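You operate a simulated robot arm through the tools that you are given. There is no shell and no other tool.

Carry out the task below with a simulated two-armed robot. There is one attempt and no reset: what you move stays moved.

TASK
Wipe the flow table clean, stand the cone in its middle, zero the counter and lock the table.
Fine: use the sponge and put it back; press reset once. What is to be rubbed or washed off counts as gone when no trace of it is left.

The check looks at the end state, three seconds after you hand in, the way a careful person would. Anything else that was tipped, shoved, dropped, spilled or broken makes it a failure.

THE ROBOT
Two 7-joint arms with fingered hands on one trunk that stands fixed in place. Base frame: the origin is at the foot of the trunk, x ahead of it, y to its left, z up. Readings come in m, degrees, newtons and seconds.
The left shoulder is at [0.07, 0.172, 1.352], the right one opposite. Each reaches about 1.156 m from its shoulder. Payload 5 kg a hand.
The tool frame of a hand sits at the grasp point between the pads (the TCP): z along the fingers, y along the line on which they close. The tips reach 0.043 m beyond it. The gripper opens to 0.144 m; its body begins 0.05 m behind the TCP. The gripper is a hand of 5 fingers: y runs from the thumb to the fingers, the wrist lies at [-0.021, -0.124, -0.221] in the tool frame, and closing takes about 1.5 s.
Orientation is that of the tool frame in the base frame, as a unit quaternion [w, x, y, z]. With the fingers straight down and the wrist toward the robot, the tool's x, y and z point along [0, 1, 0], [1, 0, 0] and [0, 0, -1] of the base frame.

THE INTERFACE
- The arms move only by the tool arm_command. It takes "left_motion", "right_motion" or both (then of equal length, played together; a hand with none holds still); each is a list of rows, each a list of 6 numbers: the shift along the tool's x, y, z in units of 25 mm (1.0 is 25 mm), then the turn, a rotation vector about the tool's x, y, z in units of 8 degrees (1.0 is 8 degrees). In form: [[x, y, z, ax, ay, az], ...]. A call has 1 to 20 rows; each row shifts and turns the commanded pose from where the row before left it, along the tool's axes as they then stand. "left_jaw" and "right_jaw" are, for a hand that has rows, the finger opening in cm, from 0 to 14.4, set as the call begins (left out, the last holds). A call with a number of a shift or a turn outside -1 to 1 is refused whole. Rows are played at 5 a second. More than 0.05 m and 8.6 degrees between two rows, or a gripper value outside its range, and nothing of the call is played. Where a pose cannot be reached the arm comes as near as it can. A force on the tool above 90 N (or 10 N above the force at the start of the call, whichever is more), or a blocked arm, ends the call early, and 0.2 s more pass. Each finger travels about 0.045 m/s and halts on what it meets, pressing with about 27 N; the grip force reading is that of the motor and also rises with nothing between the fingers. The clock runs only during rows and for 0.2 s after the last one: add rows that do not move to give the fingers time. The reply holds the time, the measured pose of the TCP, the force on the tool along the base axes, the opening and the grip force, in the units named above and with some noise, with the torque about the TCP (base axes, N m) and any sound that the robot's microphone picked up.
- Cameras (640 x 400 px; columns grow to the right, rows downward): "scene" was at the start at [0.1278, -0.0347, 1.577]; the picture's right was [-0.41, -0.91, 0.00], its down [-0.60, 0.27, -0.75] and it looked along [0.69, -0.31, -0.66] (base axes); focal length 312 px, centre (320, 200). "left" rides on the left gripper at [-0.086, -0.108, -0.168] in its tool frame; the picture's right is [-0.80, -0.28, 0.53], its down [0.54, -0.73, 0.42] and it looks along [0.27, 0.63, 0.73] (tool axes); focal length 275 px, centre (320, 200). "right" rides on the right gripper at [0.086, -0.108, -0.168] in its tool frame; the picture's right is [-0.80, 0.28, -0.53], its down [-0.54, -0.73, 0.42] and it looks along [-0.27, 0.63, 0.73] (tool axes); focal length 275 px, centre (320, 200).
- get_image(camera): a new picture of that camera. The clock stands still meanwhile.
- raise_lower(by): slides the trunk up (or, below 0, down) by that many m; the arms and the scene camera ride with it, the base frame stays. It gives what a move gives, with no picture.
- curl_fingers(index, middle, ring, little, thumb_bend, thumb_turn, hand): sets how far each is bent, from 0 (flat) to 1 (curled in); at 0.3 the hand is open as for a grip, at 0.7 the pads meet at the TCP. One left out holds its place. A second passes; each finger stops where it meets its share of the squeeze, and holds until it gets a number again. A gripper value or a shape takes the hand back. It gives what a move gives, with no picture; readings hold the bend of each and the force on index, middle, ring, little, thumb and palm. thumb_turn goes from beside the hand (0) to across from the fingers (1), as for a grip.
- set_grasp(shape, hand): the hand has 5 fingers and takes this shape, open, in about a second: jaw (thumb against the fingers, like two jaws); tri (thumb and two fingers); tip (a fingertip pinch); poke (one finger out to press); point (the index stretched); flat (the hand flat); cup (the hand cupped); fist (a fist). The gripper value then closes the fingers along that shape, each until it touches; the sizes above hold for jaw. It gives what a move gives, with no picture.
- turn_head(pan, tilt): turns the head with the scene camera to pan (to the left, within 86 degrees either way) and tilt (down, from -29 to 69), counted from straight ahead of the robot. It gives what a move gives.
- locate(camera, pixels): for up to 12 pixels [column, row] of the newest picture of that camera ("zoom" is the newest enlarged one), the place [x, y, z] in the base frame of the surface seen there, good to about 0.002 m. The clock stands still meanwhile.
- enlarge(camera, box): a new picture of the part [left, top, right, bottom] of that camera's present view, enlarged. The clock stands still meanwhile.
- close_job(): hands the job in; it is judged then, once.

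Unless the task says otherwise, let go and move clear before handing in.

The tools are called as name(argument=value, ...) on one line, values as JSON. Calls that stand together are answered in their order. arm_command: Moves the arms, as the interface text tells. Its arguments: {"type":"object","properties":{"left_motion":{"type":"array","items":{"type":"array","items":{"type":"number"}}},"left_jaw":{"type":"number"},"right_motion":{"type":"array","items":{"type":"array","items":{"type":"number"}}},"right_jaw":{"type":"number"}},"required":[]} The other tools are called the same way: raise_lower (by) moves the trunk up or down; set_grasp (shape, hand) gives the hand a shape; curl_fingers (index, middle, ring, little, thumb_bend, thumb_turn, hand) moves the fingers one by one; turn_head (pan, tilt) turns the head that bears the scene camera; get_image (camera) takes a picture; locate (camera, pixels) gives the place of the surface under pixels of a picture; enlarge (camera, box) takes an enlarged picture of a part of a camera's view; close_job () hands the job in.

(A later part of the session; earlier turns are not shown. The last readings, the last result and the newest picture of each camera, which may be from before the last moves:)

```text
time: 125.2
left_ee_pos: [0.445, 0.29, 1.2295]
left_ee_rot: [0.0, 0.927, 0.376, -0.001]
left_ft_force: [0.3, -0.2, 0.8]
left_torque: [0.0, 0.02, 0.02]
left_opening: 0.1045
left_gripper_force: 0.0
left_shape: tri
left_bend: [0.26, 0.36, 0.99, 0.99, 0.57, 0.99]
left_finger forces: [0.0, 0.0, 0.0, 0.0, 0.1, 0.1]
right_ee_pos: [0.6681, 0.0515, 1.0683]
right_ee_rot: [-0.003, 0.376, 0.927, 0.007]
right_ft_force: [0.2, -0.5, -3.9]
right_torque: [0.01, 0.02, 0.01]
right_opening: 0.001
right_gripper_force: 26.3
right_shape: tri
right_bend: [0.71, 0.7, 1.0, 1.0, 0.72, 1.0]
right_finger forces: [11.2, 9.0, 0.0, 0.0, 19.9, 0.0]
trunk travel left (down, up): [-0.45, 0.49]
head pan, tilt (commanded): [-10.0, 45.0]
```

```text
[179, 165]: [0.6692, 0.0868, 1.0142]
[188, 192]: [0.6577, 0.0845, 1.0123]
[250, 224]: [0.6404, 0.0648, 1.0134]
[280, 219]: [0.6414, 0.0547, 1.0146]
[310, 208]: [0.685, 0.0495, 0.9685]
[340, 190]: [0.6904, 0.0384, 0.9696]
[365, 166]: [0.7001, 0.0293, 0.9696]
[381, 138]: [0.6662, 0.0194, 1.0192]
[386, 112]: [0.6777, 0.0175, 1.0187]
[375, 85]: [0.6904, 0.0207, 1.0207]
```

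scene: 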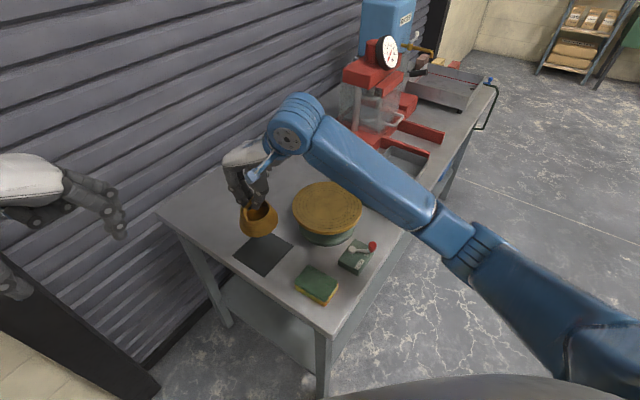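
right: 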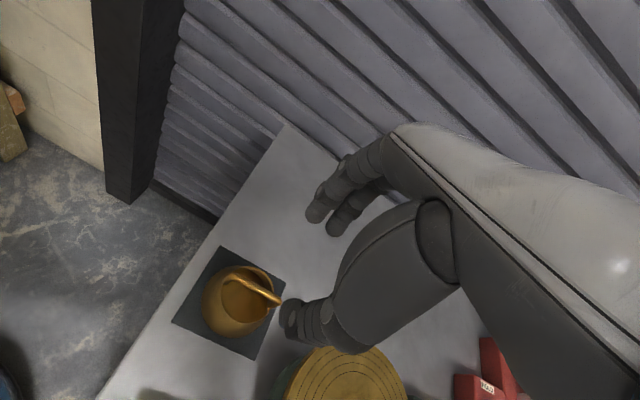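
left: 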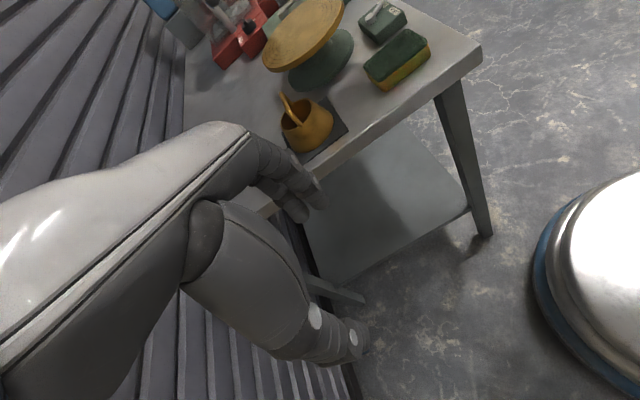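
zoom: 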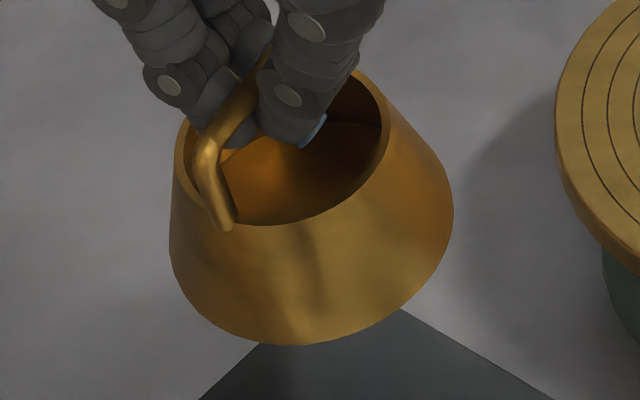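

The rim fit shows the cone hanging about 6° low at its left-back end (bar direction). I'll level it by rolling the hand +6° about its closing axis, then re-measure.

arm_command(right_motion=[[0, 0, 0, 0, 0.25, 0], [0, 0, 0, 0, 0.25, 0], [0, 0, 0, 0, 0.25, 0], [0, 0, 0, 0, 0, 0], [0, 0, 0, 0, 0, 0]])

enlarge(camera="scene", box=[225, 190, 295, 245])

locate(camera="zoom", pixels=[[174, 262], [195, 298], [235, 328], [300, 342], [360, 326], [410, 293], [443, 248], [450, 215]])

locate(camera="zoom", pixels=[[179, 165], [188, 192], [250, 222], [280, 218], [310, 206], [340, 188], [365, 164], [381, 138], [386, 112], [375, 85]])

```text
time: 126.5
left_ee_pos: [0.4456, 0.2881, 1.2296]
left_ee_rot: [0.0, 0.927, 0.376, -0.001]
left_ft_force: [0.2, -0.4, -0.2]
left_torque: [0.01, 0.0, 0.01]
left_opening: 0.1052
left_gripper_force: 0.1
left_shape: tri
left_bend: [0.26, 0.36, 0.99, 0.99, 0.57, 0.99]
left_finger forces: [0.1, 0.1, 0.0, 0.0, 0.0, 0.0]
right_ee_pos: [0.6677, 0.0511, 1.0682]
right_ee_rot: [-0.052, 0.374, 0.926, 0.026]
right_ft_force: [-0.2, 0.1, -3.4]
right_torque: [0.0, 0.01, 0.01]
right_opening: 0.0016
right_gripper_force: 27.3
right_shape: tri
right_bend: [0.71, 0.7, 1.0, 1.0, 0.72, 1.0]
right_finger forces: [11.3, 8.7, 0.0, 0.0, 19.7, 0.0]
trunk travel left (down, up): [-0.45, 0.49]
head pan, tilt (commanded): [-10.0, 45.0]
```

```text
7.27 times, centred on (260, 218) of scene
```

zoom: 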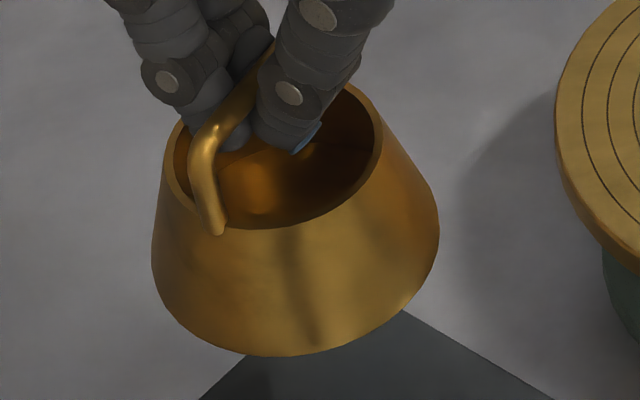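

```text
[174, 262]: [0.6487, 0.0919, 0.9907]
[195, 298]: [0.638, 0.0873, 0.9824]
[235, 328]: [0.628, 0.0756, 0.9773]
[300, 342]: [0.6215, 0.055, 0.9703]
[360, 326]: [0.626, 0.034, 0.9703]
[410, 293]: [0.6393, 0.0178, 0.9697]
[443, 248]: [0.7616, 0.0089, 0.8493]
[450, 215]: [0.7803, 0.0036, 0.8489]
```

```text
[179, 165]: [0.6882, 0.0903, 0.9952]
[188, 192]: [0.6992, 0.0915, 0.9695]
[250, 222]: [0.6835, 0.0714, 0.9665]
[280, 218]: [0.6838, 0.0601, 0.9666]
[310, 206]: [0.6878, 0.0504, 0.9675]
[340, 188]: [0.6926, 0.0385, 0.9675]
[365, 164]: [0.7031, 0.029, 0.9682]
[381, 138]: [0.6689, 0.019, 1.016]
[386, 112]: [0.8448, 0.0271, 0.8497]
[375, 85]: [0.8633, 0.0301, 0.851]
```

The cone rotated with the hand. I'll locate its edges anew in this zoom.

locate(camera="zoom", pixels=[[155, 272], [172, 305], [205, 335], [250, 351], [300, 353], [350, 341], [400, 307], [428, 265], [436, 230]])

locate(camera="zoom", pixels=[[166, 170], [176, 200], [245, 229], [275, 224], [302, 215], [330, 201], [353, 183], [372, 155], [379, 125], [370, 100]])

```text
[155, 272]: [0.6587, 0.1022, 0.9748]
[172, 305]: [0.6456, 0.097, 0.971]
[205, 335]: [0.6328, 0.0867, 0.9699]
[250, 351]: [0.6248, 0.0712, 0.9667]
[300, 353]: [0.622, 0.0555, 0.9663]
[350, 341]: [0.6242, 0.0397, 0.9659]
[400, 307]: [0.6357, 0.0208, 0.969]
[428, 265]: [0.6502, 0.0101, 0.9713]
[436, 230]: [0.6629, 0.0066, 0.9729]
```

```text
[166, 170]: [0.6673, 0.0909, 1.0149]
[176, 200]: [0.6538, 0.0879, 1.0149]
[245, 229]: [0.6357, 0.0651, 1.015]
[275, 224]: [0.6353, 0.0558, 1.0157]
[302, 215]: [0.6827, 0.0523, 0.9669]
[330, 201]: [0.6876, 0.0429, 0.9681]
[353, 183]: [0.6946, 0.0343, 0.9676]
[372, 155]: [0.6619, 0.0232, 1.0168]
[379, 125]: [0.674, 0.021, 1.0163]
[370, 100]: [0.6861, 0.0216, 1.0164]
```

The cone is now level to about 1.5°, with its base centre about 4 mm ahead of the TCP and its base at z≈0.965. I'll carry it gently, slightly raised, so that its centre comes over the disc centre (0.734,-0.1405).

arm_command(right_motion=[[-0.2, -0.1, -0.1, 0, 0, 0], [-0.4475, -0.243, -0.0723, 0, 0, 0], [-0.4475, -0.243, -0.0723, 0, 0, 0], [-0.4475, -0.243, -0.0723, 0, 0, 0], [-0.4475, -0.243, -0.0723, 0, 0, 0], [-0.4475, -0.243, -0.0723, 0, 0, 0], [-0.4475, -0.243, -0.0723, 0, 0, 0], [-0.4475, -0.243, -0.0723, 0, 0, 0], [-0.4475, -0.243, -0.0723, 0, 0, 0], [-0.4475, -0.243, -0.0723, 0, 0, 0], [-0.4475, -0.243, -0.0723, 0, 0, 0], [-0.4475, -0.243, -0.0723, 0, 0, 0], [-0.4475, -0.243, -0.0723, 0, 0, 0], [-0.4475, -0.243, -0.0723, 0, 0, 0], [-0.4475, -0.243, -0.0723, 0, 0, 0], [-0.4475, -0.243, -0.0723, 0, 0, 0], [-0.2475, -0.143, -0.0723, 0, 0, 0], [0, 0, 0, 0, 0, 0], [0, 0, 0, 0, 0, 0]])

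get_image(camera="scene")

enlarge(camera="scene", box=[280, 150, 380, 250])

```text
time: 130.4
left_ee_pos: [0.4453, 0.2877, 1.23]
left_ee_rot: [0.0, 0.927, 0.375, -0.001]
left_ft_force: [-0.4, 0.4, 0.4]
left_torque: [0.0, -0.02, 0.0]
left_opening: 0.1046
left_gripper_force: 0.1
left_shape: tri
left_bend: [0.26, 0.36, 0.99, 0.99, 0.57, 0.99]
left_finger forces: [0.0, 0.1, 0.0, 0.0, 0.0, 0.1]
right_ee_pos: [0.732, -0.1456, 1.0774]
right_ee_rot: [-0.051, 0.375, 0.925, 0.026]
right_ft_force: [0.3, 0.1, -2.8]
right_torque: [-0.01, 0.01, 0.02]
right_opening: 0.0016
right_gripper_force: 26.9
right_shape: tri
right_bend: [0.71, 0.7, 1.0, 1.0, 0.72, 1.0]
right_finger forces: [11.2, 9.0, 0.0, 0.0, 19.4, 0.0]
trunk travel left (down, up): [-0.45, 0.49]
head pan, tilt (commanded): [-10.0, 45.0]
```

```text
taken
```

scene: 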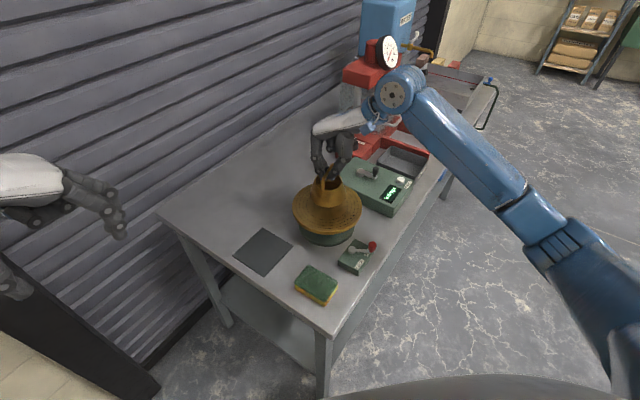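

```text
4.00 times, centred on (330, 200) of scene
```

zoom: 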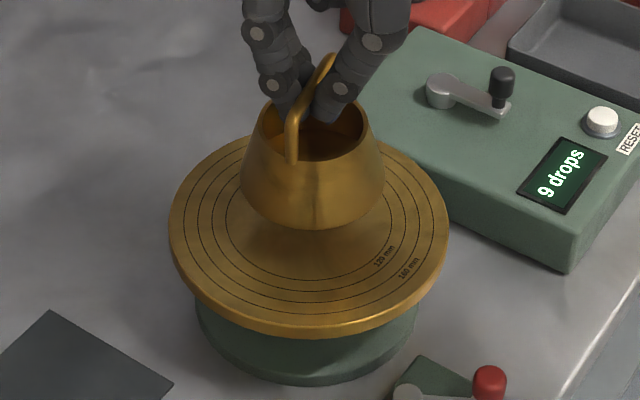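

The cone hovers above the disc. I'll locate its base edge and re-fit the disc's ring centre from this clear view.

locate(camera="zoom", pixels=[[244, 188], [256, 206], [275, 219], [298, 227], [320, 228], [345, 222], [365, 210], [380, 193], [384, 180]])

locate(camera="zoom", pixels=[[173, 225], [178, 260], [200, 290], [240, 315], [300, 327], [360, 318], [410, 292], [440, 255], [446, 215], [430, 180], [200, 170], [180, 195]])

```text
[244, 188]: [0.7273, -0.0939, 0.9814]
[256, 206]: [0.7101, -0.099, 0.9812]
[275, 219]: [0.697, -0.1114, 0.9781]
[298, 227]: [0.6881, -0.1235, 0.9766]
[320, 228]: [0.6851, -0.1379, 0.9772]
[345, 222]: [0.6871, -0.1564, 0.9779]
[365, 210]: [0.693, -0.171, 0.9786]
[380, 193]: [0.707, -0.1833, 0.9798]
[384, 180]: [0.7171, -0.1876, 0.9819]
```

```text
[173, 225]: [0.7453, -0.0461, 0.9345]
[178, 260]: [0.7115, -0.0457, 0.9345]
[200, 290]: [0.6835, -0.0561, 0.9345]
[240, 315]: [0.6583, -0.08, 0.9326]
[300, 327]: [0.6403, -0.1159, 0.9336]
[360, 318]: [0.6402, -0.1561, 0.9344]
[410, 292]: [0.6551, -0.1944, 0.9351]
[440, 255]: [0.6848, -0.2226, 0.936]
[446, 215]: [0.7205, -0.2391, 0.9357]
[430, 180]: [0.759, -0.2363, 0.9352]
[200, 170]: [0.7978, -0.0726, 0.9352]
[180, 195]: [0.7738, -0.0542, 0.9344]
```

The cone's centre is at about (0.7345,-0.142) against the disc's (0.734,-0.1405), so I'll shift 1.5 mm. I'll then lower about 3.4 cm, leaving a few millimetres.

arm_command(right_motion=[[0.04, 0.043, 0, 0, 0, 0], [-0.0355, 0, 0.338, 0, 0, 0], [-0.0355, 0, 0.338, 0, 0, 0], [-0.0355, 0, 0.338, 0, 0, 0], [-0.0355, 0, 0.338, 0, 0, 0], [0, 0, 0, 0, 0, 0]])

enlarge(camera="scene", box=[280, 150, 380, 250])

```text
time: 131.8
left_ee_pos: [0.4444, 0.2898, 1.2303]
left_ee_rot: [0.0, 0.927, 0.375, -0.001]
left_ft_force: [0.3, -0.6, 0.1]
left_torque: [0.01, 0.0, 0.0]
left_opening: 0.1046
left_gripper_force: 0.0
left_shape: tri
left_bend: [0.26, 0.36, 0.99, 0.99, 0.57, 0.99]
left_finger forces: [0.0, 0.0, 0.1, 0.0, 0.1, 0.0]
right_ee_pos: [0.7298, -0.1435, 1.0444]
right_ee_rot: [-0.051, 0.375, 0.925, 0.026]
right_ft_force: [0.1, -0.2, -2.8]
right_torque: [-0.02, 0.03, 0.01]
right_opening: 0.001
right_gripper_force: 27.4
right_shape: tri
right_bend: [0.71, 0.7, 1.0, 1.0, 0.72, 1.0]
right_finger forces: [11.2, 9.1, 0.0, 0.1, 19.5, 0.0]
trunk travel left (down, up): [-0.45, 0.49]
head pan, tilt (commanded): [-10.0, 45.0]
```

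```text
4.00 times, centred on (330, 200) of scene
```

zoom: 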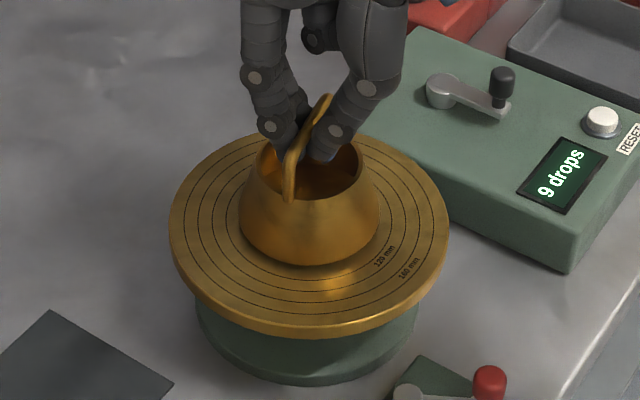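

It's a few millimetres above the disc. I'll lower in 2 mm steps until the load comes off.

arm_command(right_motion=[[-0.0084, 0, 0.08, 0, 0, 0], [-0.0084, 0, 0.08, 0, 0, 0], [0, 0, 0, 0, 0, 0]])

arm_command(right_motion=[[-0.0084, 0, 0.08, 0, 0, 0], [0, 0, 0, 0, 0, 0]])

enlarge(camera="scene", box=[280, 150, 380, 250])

```text
time: 132.7
left_ee_pos: [0.4451, 0.2892, 1.2289]
left_ee_rot: [-0.001, 0.927, 0.375, -0.001]
left_ft_force: [-0.2, 0.1, 0.1]
left_torque: [0.01, 0.0, 0.02]
left_opening: 0.1046
left_gripper_force: 0.0
left_shape: tri
left_bend: [0.26, 0.36, 0.99, 0.99, 0.57, 0.99]
left_finger forces: [0.0, 0.1, 0.0, 0.0, 0.0, 0.0]
right_ee_pos: [0.7302, -0.1437, 1.0399]
right_ee_rot: [-0.052, 0.374, 0.925, 0.027]
right_ft_force: [-0.3, -1.2, -3.2]
right_torque: [-0.01, 0.05, -0.01]
right_opening: 0.0012
right_gripper_force: 26.4
right_shape: tri
right_bend: [0.71, 0.7, 1.0, 1.0, 0.72, 1.0]
right_finger forces: [11.3, 9.1, 0.1, 0.0, 19.4, 0.0]
trunk travel left (down, up): [-0.45, 0.49]
head pan, tilt (commanded): [-10.0, 45.0]
```

```text
time: 133.2
left_ee_pos: [0.4448, 0.2892, 1.23]
left_ee_rot: [0.0, 0.927, 0.375, -0.001]
left_ft_force: [-0.4, 0.1, -0.5]
left_torque: [0.0, 0.01, 0.01]
left_opening: 0.1049
left_gripper_force: 0.2
left_shape: tri
left_bend: [0.26, 0.36, 0.99, 0.99, 0.57, 0.99]
left_finger forces: [0.0, 0.0, 0.0, 0.0, 0.0, 0.1]
right_ee_pos: [0.7318, -0.1432, 1.0382]
right_ee_rot: [-0.051, 0.374, 0.926, 0.026]
right_ft_force: [0.3, 0.3, -4.1]
right_torque: [0.0, 0.01, -0.03]
right_opening: 0.0014
right_gripper_force: 26.7
right_shape: tri
right_bend: [0.71, 0.7, 1.0, 1.0, 0.72, 1.0]
right_finger forces: [11.2, 9.2, 0.0, 0.0, 19.4, 0.0]
trunk travel left (down, up): [-0.45, 0.49]
head pan, tilt (commanded): [-10.0, 45.0]
```

```text
4.00 times, centred on (330, 200) of scene
```

zoom: 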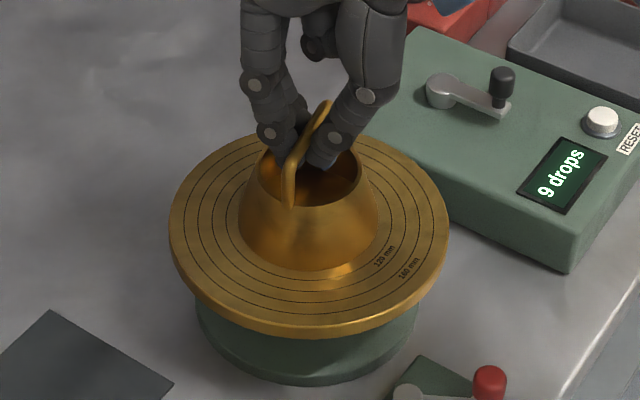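

Still hanging. I'll check the remaining gap and centring before touching down.

enlarge(camera="scene", box=[295, 170, 365, 230])

locate(camera="zoom", pixels=[[130, 240], [150, 275], [180, 300], [215, 316], [250, 320], [290, 314], [325, 295], [350, 265], [360, 230]])

```text
6.67 times, centred on (330, 200) of scene
```

zoom: 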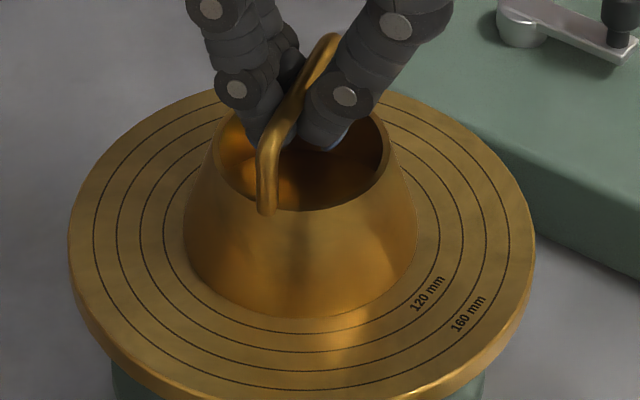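

```text
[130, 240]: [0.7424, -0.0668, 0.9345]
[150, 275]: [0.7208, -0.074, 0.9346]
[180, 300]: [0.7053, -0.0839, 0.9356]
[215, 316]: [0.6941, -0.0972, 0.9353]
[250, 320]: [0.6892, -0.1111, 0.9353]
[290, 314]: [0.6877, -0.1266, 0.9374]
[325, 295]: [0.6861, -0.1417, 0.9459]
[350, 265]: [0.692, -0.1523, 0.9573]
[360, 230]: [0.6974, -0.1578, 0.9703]
```

I'll locate the base edge and the innermost ring in this zoom for a relative centring check.

locate(camera="zoom", pixels=[[186, 245], [203, 275], [233, 300], [268, 313], [305, 316], [342, 311], [375, 294], [401, 268], [414, 242]])

locate(camera="zoom", pixels=[[163, 235], [172, 268], [195, 300], [235, 325], [285, 334], [340, 330], [395, 305], [428, 270], [440, 230], [425, 180], [400, 145], [190, 160]])

```text
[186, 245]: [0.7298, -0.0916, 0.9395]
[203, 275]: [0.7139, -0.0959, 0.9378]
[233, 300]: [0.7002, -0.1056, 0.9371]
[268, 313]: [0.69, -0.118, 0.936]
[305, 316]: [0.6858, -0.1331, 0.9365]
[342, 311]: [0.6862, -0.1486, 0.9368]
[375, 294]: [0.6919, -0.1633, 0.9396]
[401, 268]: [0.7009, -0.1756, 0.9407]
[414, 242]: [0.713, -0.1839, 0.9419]
```

```text
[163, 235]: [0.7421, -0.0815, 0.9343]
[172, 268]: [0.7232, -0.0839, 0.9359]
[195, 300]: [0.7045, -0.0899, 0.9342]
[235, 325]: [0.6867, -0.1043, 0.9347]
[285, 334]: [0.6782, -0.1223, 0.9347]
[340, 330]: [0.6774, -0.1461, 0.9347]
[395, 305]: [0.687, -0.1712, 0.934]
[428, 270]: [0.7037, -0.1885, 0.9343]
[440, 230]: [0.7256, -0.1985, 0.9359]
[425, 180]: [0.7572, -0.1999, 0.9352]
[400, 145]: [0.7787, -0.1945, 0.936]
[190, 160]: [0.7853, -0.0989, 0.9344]
```

The cone's centre (0.735,-0.140) matches the ring centre (0.7345,-0.141) within about 1 mm, with a gap of 1–2 mm. I'll lower the last bit.

arm_command(right_motion=[[-0.0084, 0, 0.08, 0, 0, 0], [0, 0, 0, 0, 0, 0]])

arm_command(right_motion=[[-0.0084, 0, 0.08, 0, 0, 0], [0, 0, 0, 0, 0, 0]])

enlarge(camera="scene", box=[295, 170, 365, 230])

```text
time: 133.8
left_ee_pos: [0.4444, 0.2879, 1.2298]
left_ee_rot: [0.0, 0.927, 0.375, -0.001]
left_ft_force: [-0.4, 0.2, 0.8]
left_torque: [0.02, 0.0, 0.01]
left_opening: 0.1047
left_gripper_force: 0.0
left_shape: tri
left_bend: [0.26, 0.36, 0.99, 0.99, 0.57, 0.99]
left_finger forces: [0.0, 0.1, 0.1, 0.0, 0.0, 0.1]
right_ee_pos: [0.7308, -0.1434, 1.0353]
right_ee_rot: [-0.051, 0.375, 0.925, 0.026]
right_ft_force: [1.7, 0.3, -0.7]
right_torque: [0.01, 0.04, 0.03]
right_opening: 0.0016
right_gripper_force: 27.1
right_shape: tri
right_bend: [0.71, 0.7, 1.0, 1.0, 0.72, 1.0]
right_finger forces: [10.6, 9.7, 0.0, 0.0, 19.2, 0.0]
trunk travel left (down, up): [-0.45, 0.49]
head pan, tilt (commanded): [-10.0, 45.0]
```

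```text
time: 134.4
left_ee_pos: [0.4439, 0.2883, 1.2292]
left_ee_rot: [-0.002, 0.927, 0.374, -0.002]
left_ft_force: [-0.3, 0.4, -0.4]
left_torque: [0.0, 0.02, -0.02]
left_opening: 0.1045
left_gripper_force: 0.0
left_shape: tri
left_bend: [0.26, 0.36, 0.99, 0.99, 0.57, 0.99]
left_finger forces: [0.0, 0.0, 0.0, 0.1, 0.0, 0.0]
right_ee_pos: [0.7311, -0.1451, 1.0338]
right_ee_rot: [-0.051, 0.374, 0.926, 0.026]
right_ft_force: [-0.1, -0.9, 2.0]
right_torque: [-0.01, -0.01, -0.04]
right_opening: 0.0014
right_gripper_force: 26.9
right_shape: tri
right_bend: [0.71, 0.7, 1.0, 1.0, 0.72, 1.0]
right_finger forces: [9.4, 0.0, 0.0, 0.1, 18.4, 0.1]
trunk travel left (down, up): [-0.45, 0.49]
head pan, tilt (commanded): [-10.0, 45.0]
```

```text
6.67 times, centred on (330, 200) of scene
```

zoom: 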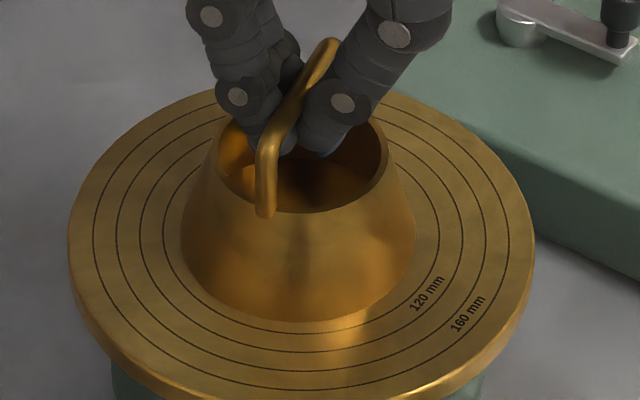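

The cone is seated (force now +2 N up), aligned with the rings. I'll open the fingers to 6 cm and look before rising.

arm_command(right_motion=[[0, 0, 0, 0, 0, 0], [0, 0, 0, 0, 0, 0], [0, 0, 0, 0, 0, 0], [0, 0, 0, 0, 0, 0], [0, 0, 0, 0, 0, 0]], right_jaw=6.0)

enlarge(camera="scene", box=[280, 150, 380, 250])

enlarge(camera="right", box=[200, 150, 420, 380])

```text
time: 135.7
left_ee_pos: [0.4449, 0.2885, 1.2294]
left_ee_rot: [0.0, 0.927, 0.376, -0.001]
left_ft_force: [0.2, -0.4, 0.7]
left_torque: [-0.03, -0.02, -0.01]
left_opening: 0.1048
left_gripper_force: 0.1
left_shape: tri
left_bend: [0.26, 0.36, 0.99, 0.99, 0.57, 0.99]
left_finger forces: [0.0, 0.0, 0.0, 0.1, 0.0, 0.0]
right_ee_pos: [0.7318, -0.1431, 1.0334]
right_ee_rot: [-0.051, 0.374, 0.925, 0.027]
right_ft_force: [0.0, 0.3, -0.1]
right_torque: [0.01, -0.01, 0.01]
right_opening: 0.0593
right_gripper_force: 0.2
right_shape: tri
right_bend: [0.74, 0.48, 0.99, 0.99, 0.72, 1.0]
right_finger forces: [0.0, 0.0, 0.1, 0.1, 0.1, 0.0]
trunk travel left (down, up): [-0.45, 0.49]
head pan, tilt (commanded): [-10.0, 45.0]
```

```text
4.00 times, centred on (330, 200) of scene
```

zoom: 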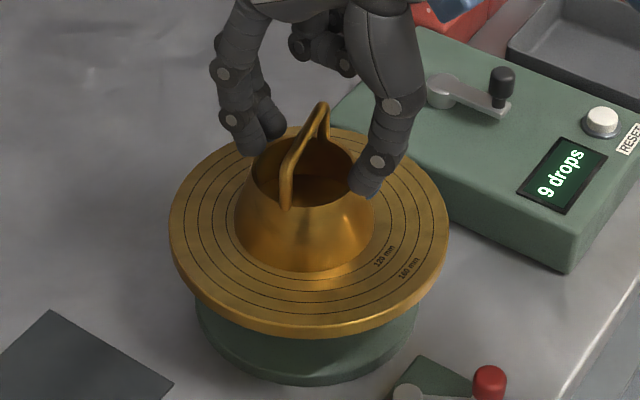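

```text
1.74 times, centred on (310, 265) of right
```

zoom: 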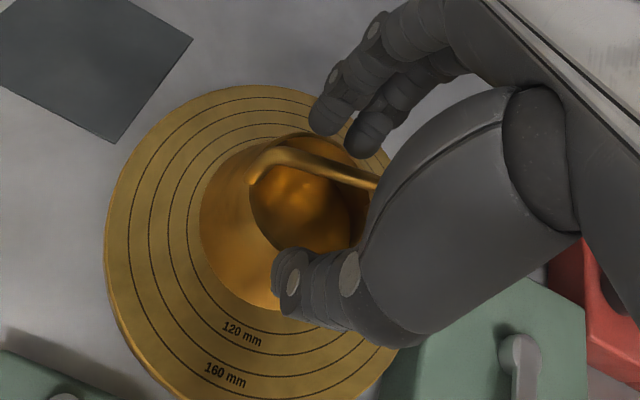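

The fingers are open on both sides of the bar and the cone stands. I'll rise straight up 15 cm and check centring.

arm_command(right_motion=[[0.04, 0, -0.4, 0, 0, 0], [0.08, 0, -0.8, 0, 0, 0], [0.1, 0, -0.99, 0, 0, 0], [0.1, 0, -0.99, 0, 0, 0], [0.1, 0, -0.99, 0, 0, 0], [0.1, 0, -0.99, 0, 0, 0], [0.1, 0, -0.99, 0, 0, 0], [0, 0, 0, 0, -0.75, 0], [0, 0, 0, 0, 0, 0]])

enlarge(camera="scene", box=[285, 165, 375, 245])

get_image(camera="right")

```text
time: 137.7
left_ee_pos: [0.4443, 0.2883, 1.2304]
left_ee_rot: [-0.001, 0.927, 0.376, -0.002]
left_ft_force: [0.8, -0.1, 0.0]
left_torque: [-0.02, 0.04, 0.01]
left_opening: 0.1048
left_gripper_force: 0.0
left_shape: tri
left_bend: [0.26, 0.36, 0.99, 0.99, 0.57, 0.99]
left_finger forces: [0.1, 0.1, 0.0, 0.1, 0.0, 0.0]
right_ee_pos: [0.733, -0.1473, 1.1887]
right_ee_rot: [-0.003, 0.375, 0.927, 0.006]
right_ft_force: [0.2, 0.5, -0.3]
right_torque: [0.01, -0.01, -0.01]
right_opening: 0.0597
right_gripper_force: 0.1
right_shape: tri
right_bend: [0.74, 0.48, 0.99, 0.99, 0.72, 1.0]
right_finger forces: [0.0, 0.1, 0.1, 0.0, 0.0, 0.0]
trunk travel left (down, up): [-0.45, 0.49]
head pan, tilt (commanded): [-10.0, 45.0]
```

```text
5.00 times, centred on (330, 205) of scene
```

zoom: 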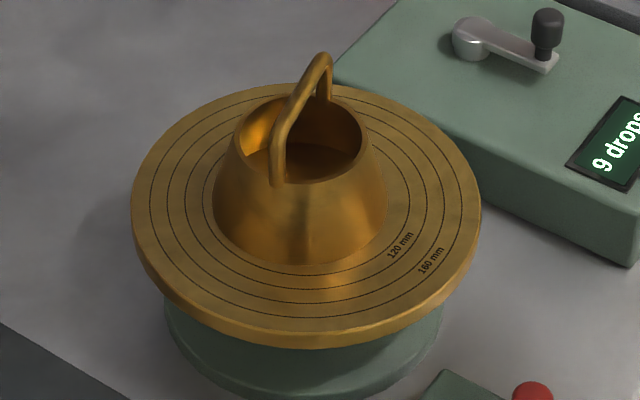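

```text
taken
```

right: 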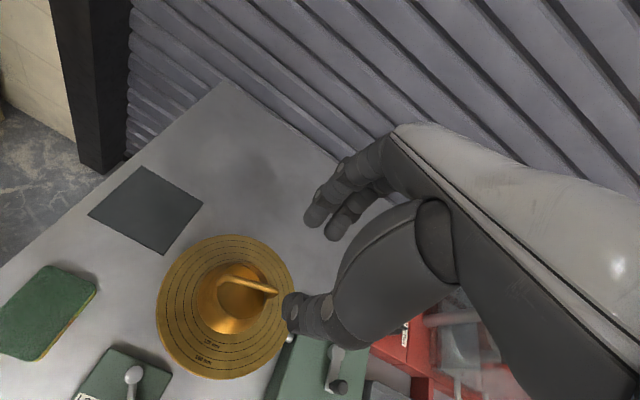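

The cone stands on the disc. I'll measure base-edge against inner-ring points for centring.

enlarge(camera="scene", box=[305, 180, 365, 222])

locate(camera="zoom", pixels=[[130, 190], [145, 255], [190, 310], [250, 335], [310, 335], [370, 315], [415, 280], [445, 230]])

```text
9.52 times, centred on (335, 201) of scene
```

zoom: 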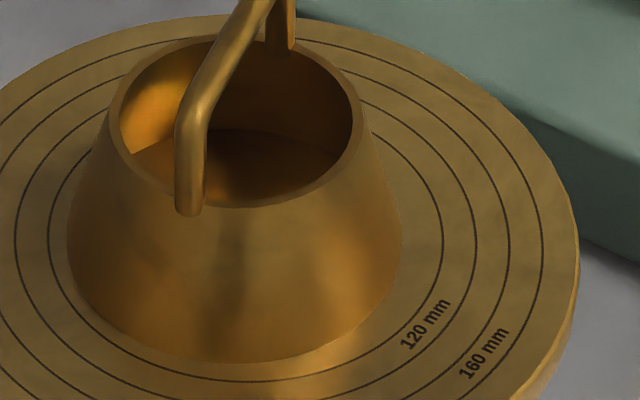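

```text
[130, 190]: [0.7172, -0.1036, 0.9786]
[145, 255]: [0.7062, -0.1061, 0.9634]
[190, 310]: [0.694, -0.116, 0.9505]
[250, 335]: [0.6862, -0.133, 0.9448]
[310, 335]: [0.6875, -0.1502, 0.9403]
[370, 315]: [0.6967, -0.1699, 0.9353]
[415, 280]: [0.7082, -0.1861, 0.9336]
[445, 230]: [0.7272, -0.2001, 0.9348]
```

I'll pick the base edge and inner ring pixels in this larger zoom.

locate(camera="zoom", pixels=[[70, 240], [78, 278], [102, 312], [140, 338], [185, 356], [230, 361], [275, 357], [320, 343], [358, 320], [388, 285], [400, 245]])

locate(camera="zoom", pixels=[[48, 225], [52, 262], [67, 302], [100, 337], [150, 366], [210, 381], [270, 381], [330, 368], [385, 335], [425, 290], [442, 245], [430, 185]])

```text
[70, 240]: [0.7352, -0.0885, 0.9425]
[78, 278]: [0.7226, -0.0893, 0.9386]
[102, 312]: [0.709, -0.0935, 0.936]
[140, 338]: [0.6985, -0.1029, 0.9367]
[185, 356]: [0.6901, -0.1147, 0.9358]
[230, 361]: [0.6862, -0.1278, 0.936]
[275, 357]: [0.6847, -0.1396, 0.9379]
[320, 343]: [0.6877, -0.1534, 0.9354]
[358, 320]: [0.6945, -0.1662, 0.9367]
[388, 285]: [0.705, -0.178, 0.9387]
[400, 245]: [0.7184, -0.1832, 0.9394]
```

```text
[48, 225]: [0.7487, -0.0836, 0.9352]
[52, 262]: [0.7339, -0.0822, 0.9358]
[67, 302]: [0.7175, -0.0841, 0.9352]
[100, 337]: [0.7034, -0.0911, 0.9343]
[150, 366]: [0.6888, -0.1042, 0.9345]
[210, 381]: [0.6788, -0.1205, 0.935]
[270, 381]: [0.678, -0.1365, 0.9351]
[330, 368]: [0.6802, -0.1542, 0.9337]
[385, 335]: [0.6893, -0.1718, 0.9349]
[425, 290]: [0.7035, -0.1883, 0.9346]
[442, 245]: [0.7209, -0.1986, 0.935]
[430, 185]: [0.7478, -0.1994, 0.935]
```

The cone's centre is about 4–5 mm off the ring centre, toward the left-back along the bar direction. I'll improve this by re-pinching the bar in the same pose and sliding it. First I'll roll the hand back to 6° and come down to just above, watching alignment.

arm_command(right_motion=[[0, 0, 0, 0, 0.75, 0], [0.236, 0.084, 0.025, 0, 0, 0], [-0.089, 0, 0.846, 0, 0, 0], [-0.089, 0, 0.846, 0, 0, 0], [-0.089, 0, 0.846, 0, 0, 0], [-0.089, 0, 0.846, 0, 0, 0], [-0.089, 0, 0.846, 0, 0, 0], [0, 0, 0, 0, 0, 0]])

enlarge(camera="scene", box=[280, 150, 380, 250])

enlarge(camera="right", box=[200, 150, 420, 380])

```text
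time: 139.4
left_ee_pos: [0.4447, 0.2897, 1.2303]
left_ee_rot: [0.0, 0.927, 0.375, -0.001]
left_ft_force: [-0.2, 0.8, 0.6]
left_torque: [0.0, -0.01, 0.0]
left_opening: 0.1049
left_gripper_force: 0.1
left_shape: tri
left_bend: [0.26, 0.36, 0.99, 0.99, 0.57, 0.99]
left_finger forces: [0.1, 0.0, 0.0, 0.0, 0.0, 0.0]
right_ee_pos: [0.7269, -0.1376, 1.0827]
right_ee_rot: [-0.051, 0.375, 0.925, 0.026]
right_ft_force: [-0.5, -0.3, 0.6]
right_torque: [0.01, -0.03, 0.02]
right_opening: 0.0598
right_gripper_force: 0.1
right_shape: tri
right_bend: [0.74, 0.48, 0.99, 0.99, 0.72, 1.0]
right_finger forces: [0.0, 0.0, 0.1, 0.0, 0.1, 0.0]
trunk travel left (down, up): [-0.45, 0.49]
head pan, tilt (commanded): [-10.0, 45.0]
```

```text
4.00 times, centred on (330, 200) of scene
```

zoom: 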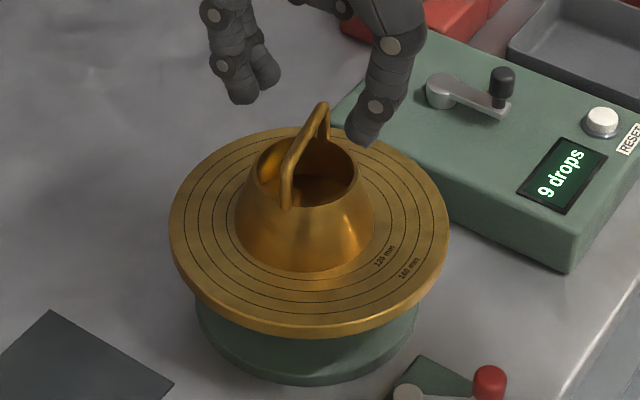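

```text
1.74 times, centred on (310, 265) of right
```

zoom: 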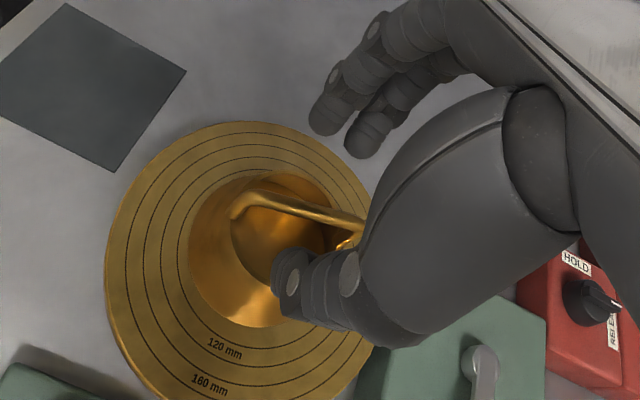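

I'll locate the bar itself now, to centre the pinch across it.

locate(camera="zoom", pixels=[[290, 165], [297, 150], [305, 135], [313, 120], [320, 107], [287, 190], [326, 120]])

enlarge(camera="scene", box=[300, 165, 350, 210])

locate(camera="zoom", pixels=[[165, 200], [185, 165], [210, 130], [235, 95], [255, 70], [155, 240], [160, 280], [285, 80], [287, 120]])

```text
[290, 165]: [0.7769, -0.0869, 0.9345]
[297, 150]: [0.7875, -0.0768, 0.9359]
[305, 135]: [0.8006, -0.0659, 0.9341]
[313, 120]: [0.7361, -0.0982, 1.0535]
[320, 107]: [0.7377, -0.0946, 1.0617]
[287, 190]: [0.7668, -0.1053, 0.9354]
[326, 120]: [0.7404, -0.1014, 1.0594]
```

```text
8.89 times, centred on (325, 188) of scene
```

zoom: 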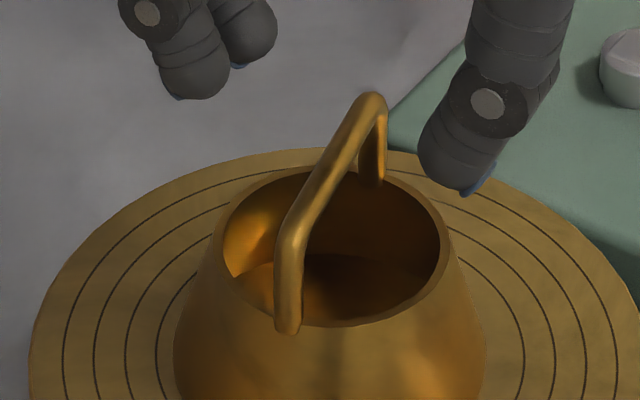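

```text
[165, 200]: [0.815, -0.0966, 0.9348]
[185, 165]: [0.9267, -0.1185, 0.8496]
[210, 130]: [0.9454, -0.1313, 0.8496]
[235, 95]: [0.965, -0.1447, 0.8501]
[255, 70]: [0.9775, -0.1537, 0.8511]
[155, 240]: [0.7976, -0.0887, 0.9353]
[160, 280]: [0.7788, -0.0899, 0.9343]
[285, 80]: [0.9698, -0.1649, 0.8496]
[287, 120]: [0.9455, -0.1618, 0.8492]
```

In this zoom the bar runs from (290,225) to (365,105); I'll locate points along it.

locate(camera="zoom", pixels=[[302, 212], [315, 190], [328, 168], [340, 146], [352, 124], [287, 270], [288, 310], [378, 140], [374, 170]])

```text
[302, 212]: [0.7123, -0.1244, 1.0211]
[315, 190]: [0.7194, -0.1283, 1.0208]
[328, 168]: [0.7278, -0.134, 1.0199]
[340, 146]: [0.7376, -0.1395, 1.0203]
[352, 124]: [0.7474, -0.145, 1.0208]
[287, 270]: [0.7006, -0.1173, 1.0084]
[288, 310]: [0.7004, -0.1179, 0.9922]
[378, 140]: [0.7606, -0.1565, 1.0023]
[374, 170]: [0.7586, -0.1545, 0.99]
```

The handle has turned to about -32° and its midpoint is near (0.7325,-0.136). I'll yaw the hand 12° to match, come down over the bar and look before pinching.

arm_command(right_motion=[[0, 0, 0, 0, 0, -0.75], [0, 0, 0, 0, 0, -0.75], [-0.092, 0.043, 0.46, 0, 0, 0], [-0.092, 0.043, 0.46, 0, 0, 0], [-0.092, 0.043, 0.46, 0, 0, 0], [-0.092, 0.043, 0.46, 0, 0, 0], [0, 0, 0, 0, 0, 0]])

enlarge(camera="scene", box=[290, 160, 370, 220])

enlarge(camera="right", box=[200, 150, 420, 380])

```text
time: 141.1
left_ee_pos: [0.4451, 0.289, 1.23]
left_ee_rot: [0.0, 0.927, 0.375, 0.0]
left_ft_force: [0.0, -0.6, 0.3]
left_torque: [-0.01, -0.01, 0.0]
left_opening: 0.1046
left_gripper_force: 0.1
left_shape: tri
left_bend: [0.26, 0.36, 0.99, 0.99, 0.57, 0.99]
left_finger forces: [0.0, 0.1, 0.0, 0.0, 0.0, 0.0]
right_ee_pos: [0.7357, -0.1365, 1.0355]
right_ee_rot: [-0.049, 0.276, 0.959, 0.032]
right_ft_force: [0.4, -0.7, 0.6]
right_torque: [0.0, 0.0, 0.0]
right_opening: 0.0597
right_gripper_force: 0.0
right_shape: tri
right_bend: [0.74, 0.48, 0.99, 0.99, 0.72, 1.0]
right_finger forces: [0.0, 0.0, 0.0, 0.0, 0.0, 0.0]
trunk travel left (down, up): [-0.45, 0.49]
head pan, tilt (commanded): [-10.0, 45.0]
```

```text
6.67 times, centred on (330, 190) of scene
```

zoom: 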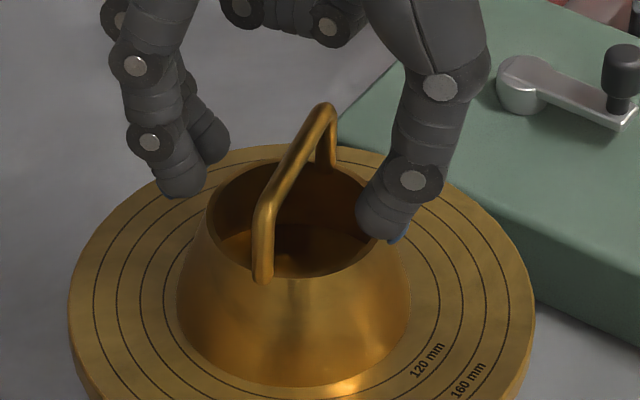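

```text
1.74 times, centred on (310, 265) of right
```

zoom: 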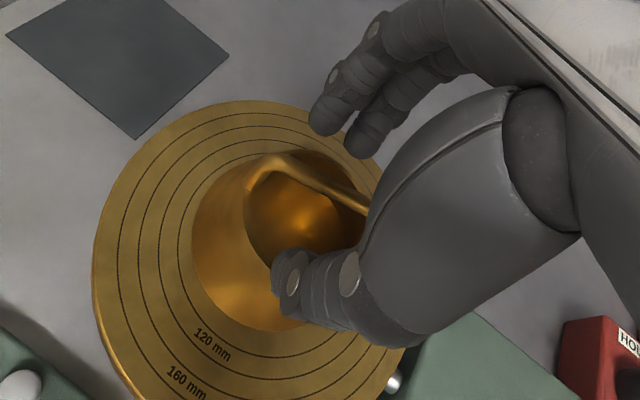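

The bar lies between the open fingers with the TCP centred on it. I'll pinch again.

arm_command(right_motion=[[0, 0, 0, 0, 0, 0], [0, 0, 0, 0, 0, 0], [0, 0, 0, 0, 0, 0], [0, 0, 0, 0, 0, 0], [0, 0, 0, 0, 0, 0], [0, 0, 0, 0, 0, 0], [0, 0, 0, 0, 0, 0], [0, 0, 0, 0, 0, 0]], right_jaw=0)

enlarge(camera="scene", box=[290, 160, 370, 220])

enlarge(camera="right", box=[200, 150, 420, 380])

```text
time: 142.8
left_ee_pos: [0.4453, 0.2895, 1.2295]
left_ee_rot: [-0.001, 0.927, 0.375, -0.002]
left_ft_force: [0.3, 0.6, -0.1]
left_torque: [-0.03, 0.02, 0.04]
left_opening: 0.1044
left_gripper_force: 0.0
left_shape: tri
left_bend: [0.26, 0.36, 0.99, 0.99, 0.57, 0.99]
left_finger forces: [0.0, 0.0, 0.0, 0.1, 0.0, 0.1]
right_ee_pos: [0.7364, -0.1367, 1.035]
right_ee_rot: [-0.048, 0.276, 0.959, 0.032]
right_ft_force: [0.0, 0.5, -0.6]
right_torque: [0.01, -0.02, -0.02]
right_opening: 0.0
right_gripper_force: 27.1
right_shape: tri
right_bend: [0.7, 0.7, 1.0, 1.0, 0.72, 1.0]
right_finger forces: [11.1, 0.0, 0.1, 0.0, 22.6, 0.0]
trunk travel left (down, up): [-0.45, 0.49]
head pan, tilt (commanded): [-10.0, 45.0]
```

```text
6.67 times, centred on (330, 190) of scene
```

zoom: 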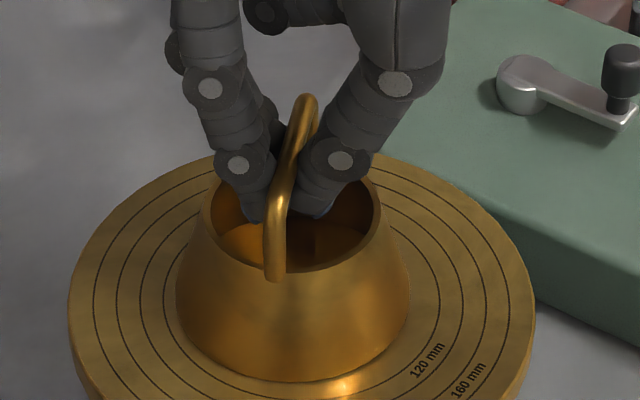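

```text
1.74 times, centred on (310, 265) of right
```

zoom: 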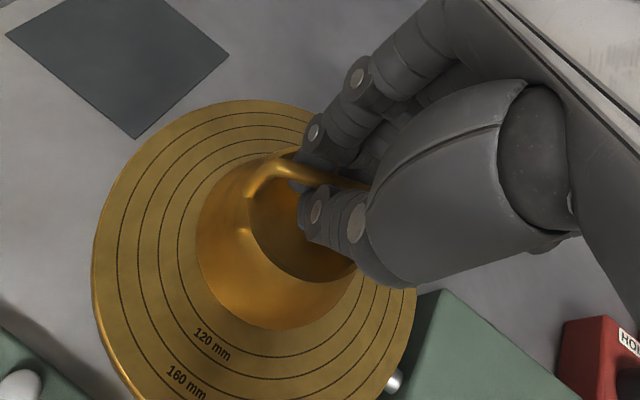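

The pinch turned the handle a bit but the cone is still standing (force about -0.6 N). I'll re-measure its base against the inner ring before any slide.

enlarge(camera="scene", box=[305, 180, 365, 222])

```text
9.52 times, centred on (335, 201) of scene
```

zoom: 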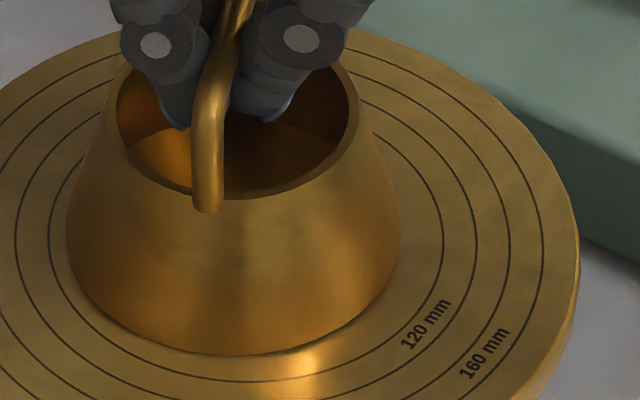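

The base is well centred along the viewing direction, but it sits about 3.5 mm to the picture's left of the ring centre. That's mostly along the hand's closing axis, so I'll slide the pinched handle 3.5 mm that way.

arm_command(right_motion=[[-0.02, -0.05, 0, 0, 0, 0], [-0.02, -0.05, 0, 0, 0, 0], [-0.01, -0.04, 0, 0, 0, 0], [0, 0, 0, 0, 0, 0], [0, 0, 0, 0, 0, 0]])

enlarge(camera="scene", box=[305, 180, 365, 222])

```text
time: 144.1
left_ee_pos: [0.4457, 0.2879, 1.2303]
left_ee_rot: [0.0, 0.927, 0.376, -0.002]
left_ft_force: [0.6, 1.2, -0.4]
left_torque: [-0.02, 0.04, 0.04]
left_opening: 0.1046
left_gripper_force: 0.0
left_shape: tri
left_bend: [0.26, 0.36, 0.99, 0.99, 0.57, 0.99]
left_finger forces: [0.0, 0.0, 0.1, 0.1, 0.0, 0.1]
right_ee_pos: [0.7353, -0.1395, 1.0353]
right_ee_rot: [-0.048, 0.277, 0.959, 0.032]
right_ft_force: [0.4, 0.0, -0.5]
right_torque: [0.0, 0.0, 0.01]
right_opening: 0.0
right_gripper_force: 26.7
right_shape: tri
right_bend: [0.7, 0.7, 1.0, 1.0, 0.72, 1.0]
right_finger forces: [11.1, 0.0, 0.0, 0.1, 22.5, 0.0]
trunk travel left (down, up): [-0.45, 0.49]
head pan, tilt (commanded): [-10.0, 45.0]
```

```text
9.52 times, centred on (335, 201) of scene
```

zoom: 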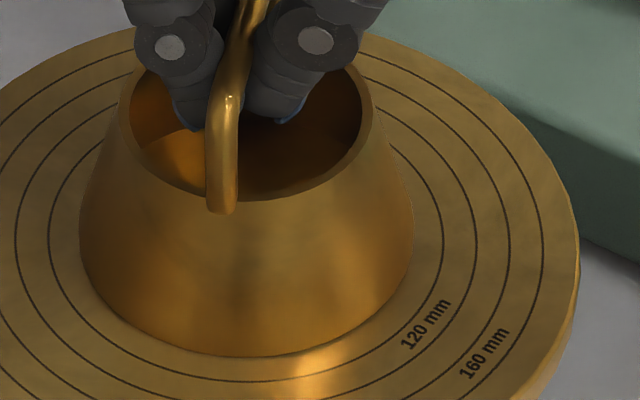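

The base is now centred in the rings (left gap and right gap equal, columns 79/413 against 48/442). I'll open gently in stages.

arm_command(right_motion=[[0, 0, 0, 0, 0, 0], [0, 0, 0, 0, 0, 0]], right_jaw=1.5)

arm_command(right_motion=[[0, 0, 0, 0, 0, 0], [0, 0, 0, 0, 0, 0], [0, 0, 0, 0, 0, 0], [0, 0, 0, 0, 0, 0]], right_jaw=6.0)

enlarge(camera="scene", box=[305, 180, 365, 222])

enlarge(camera="right", box=[200, 150, 420, 380])

```text
time: 144.7
left_ee_pos: [0.4432, 0.2879, 1.2304]
left_ee_rot: [-0.001, 0.927, 0.375, -0.001]
left_ft_force: [-0.6, 0.6, 1.2]
left_torque: [-0.03, 0.0, 0.02]
left_opening: 0.1049
left_gripper_force: 0.1
left_shape: tri
left_bend: [0.26, 0.36, 0.99, 0.99, 0.57, 0.99]
left_finger forces: [0.0, 0.0, 0.0, 0.0, 0.0, 0.0]
right_ee_pos: [0.734, -0.1398, 1.0367]
right_ee_rot: [-0.048, 0.276, 0.959, 0.032]
right_ft_force: [-0.5, 0.2, -0.2]
right_torque: [0.01, 0.01, 0.0]
right_opening: 0.0149
right_gripper_force: 0.0
right_shape: tri
right_bend: [0.72, 0.64, 0.99, 0.99, 0.73, 1.0]
right_finger forces: [0.0, 0.1, 0.0, 0.1, 0.0, 0.0]
trunk travel left (down, up): [-0.45, 0.49]
head pan, tilt (commanded): [-10.0, 45.0]
```

```text
time: 145.7
left_ee_pos: [0.4449, 0.2878, 1.2314]
left_ee_rot: [0.0, 0.927, 0.375, -0.001]
left_ft_force: [-0.9, -0.3, 0.0]
left_torque: [-0.01, -0.02, -0.01]
left_opening: 0.1044
left_gripper_force: 0.0
left_shape: tri
left_bend: [0.26, 0.36, 0.99, 0.99, 0.57, 0.99]
left_finger forces: [0.0, 0.0, 0.0, 0.0, 0.0, 0.1]
right_ee_pos: [0.7328, -0.1406, 1.0363]
right_ee_rot: [-0.047, 0.276, 0.96, 0.032]
right_ft_force: [0.2, -0.5, 0.7]
right_torque: [-0.04, 0.03, -0.02]
right_opening: 0.0598
right_gripper_force: 0.1
right_shape: tri
right_bend: [0.74, 0.48, 0.99, 0.99, 0.72, 1.0]
right_finger forces: [0.1, 0.1, 0.0, 0.1, 0.0, 0.1]
trunk travel left (down, up): [-0.45, 0.49]
head pan, tilt (commanded): [-10.0, 45.0]
```

```text
9.52 times, centred on (335, 201) of scene
```

zoom: 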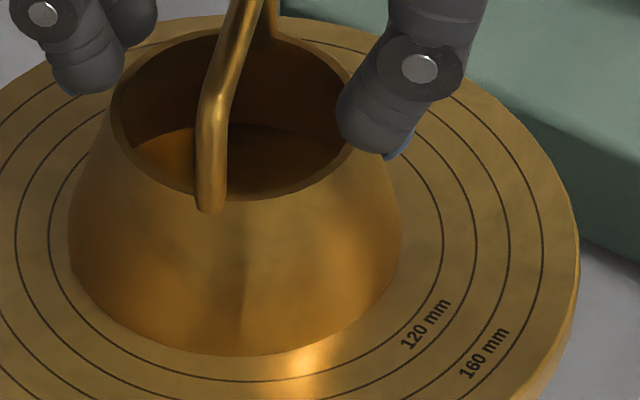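

```text
1.74 times, centred on (310, 265) of right
```

zoom: 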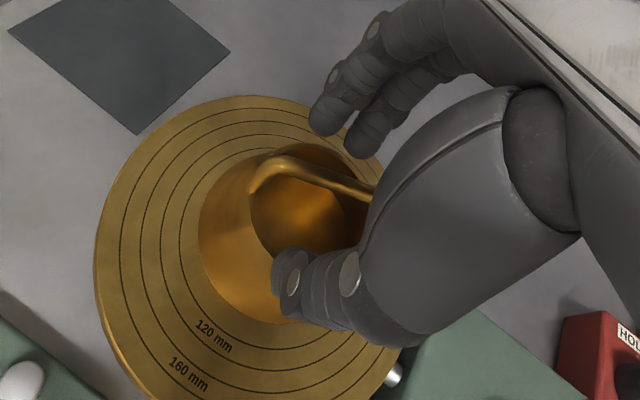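

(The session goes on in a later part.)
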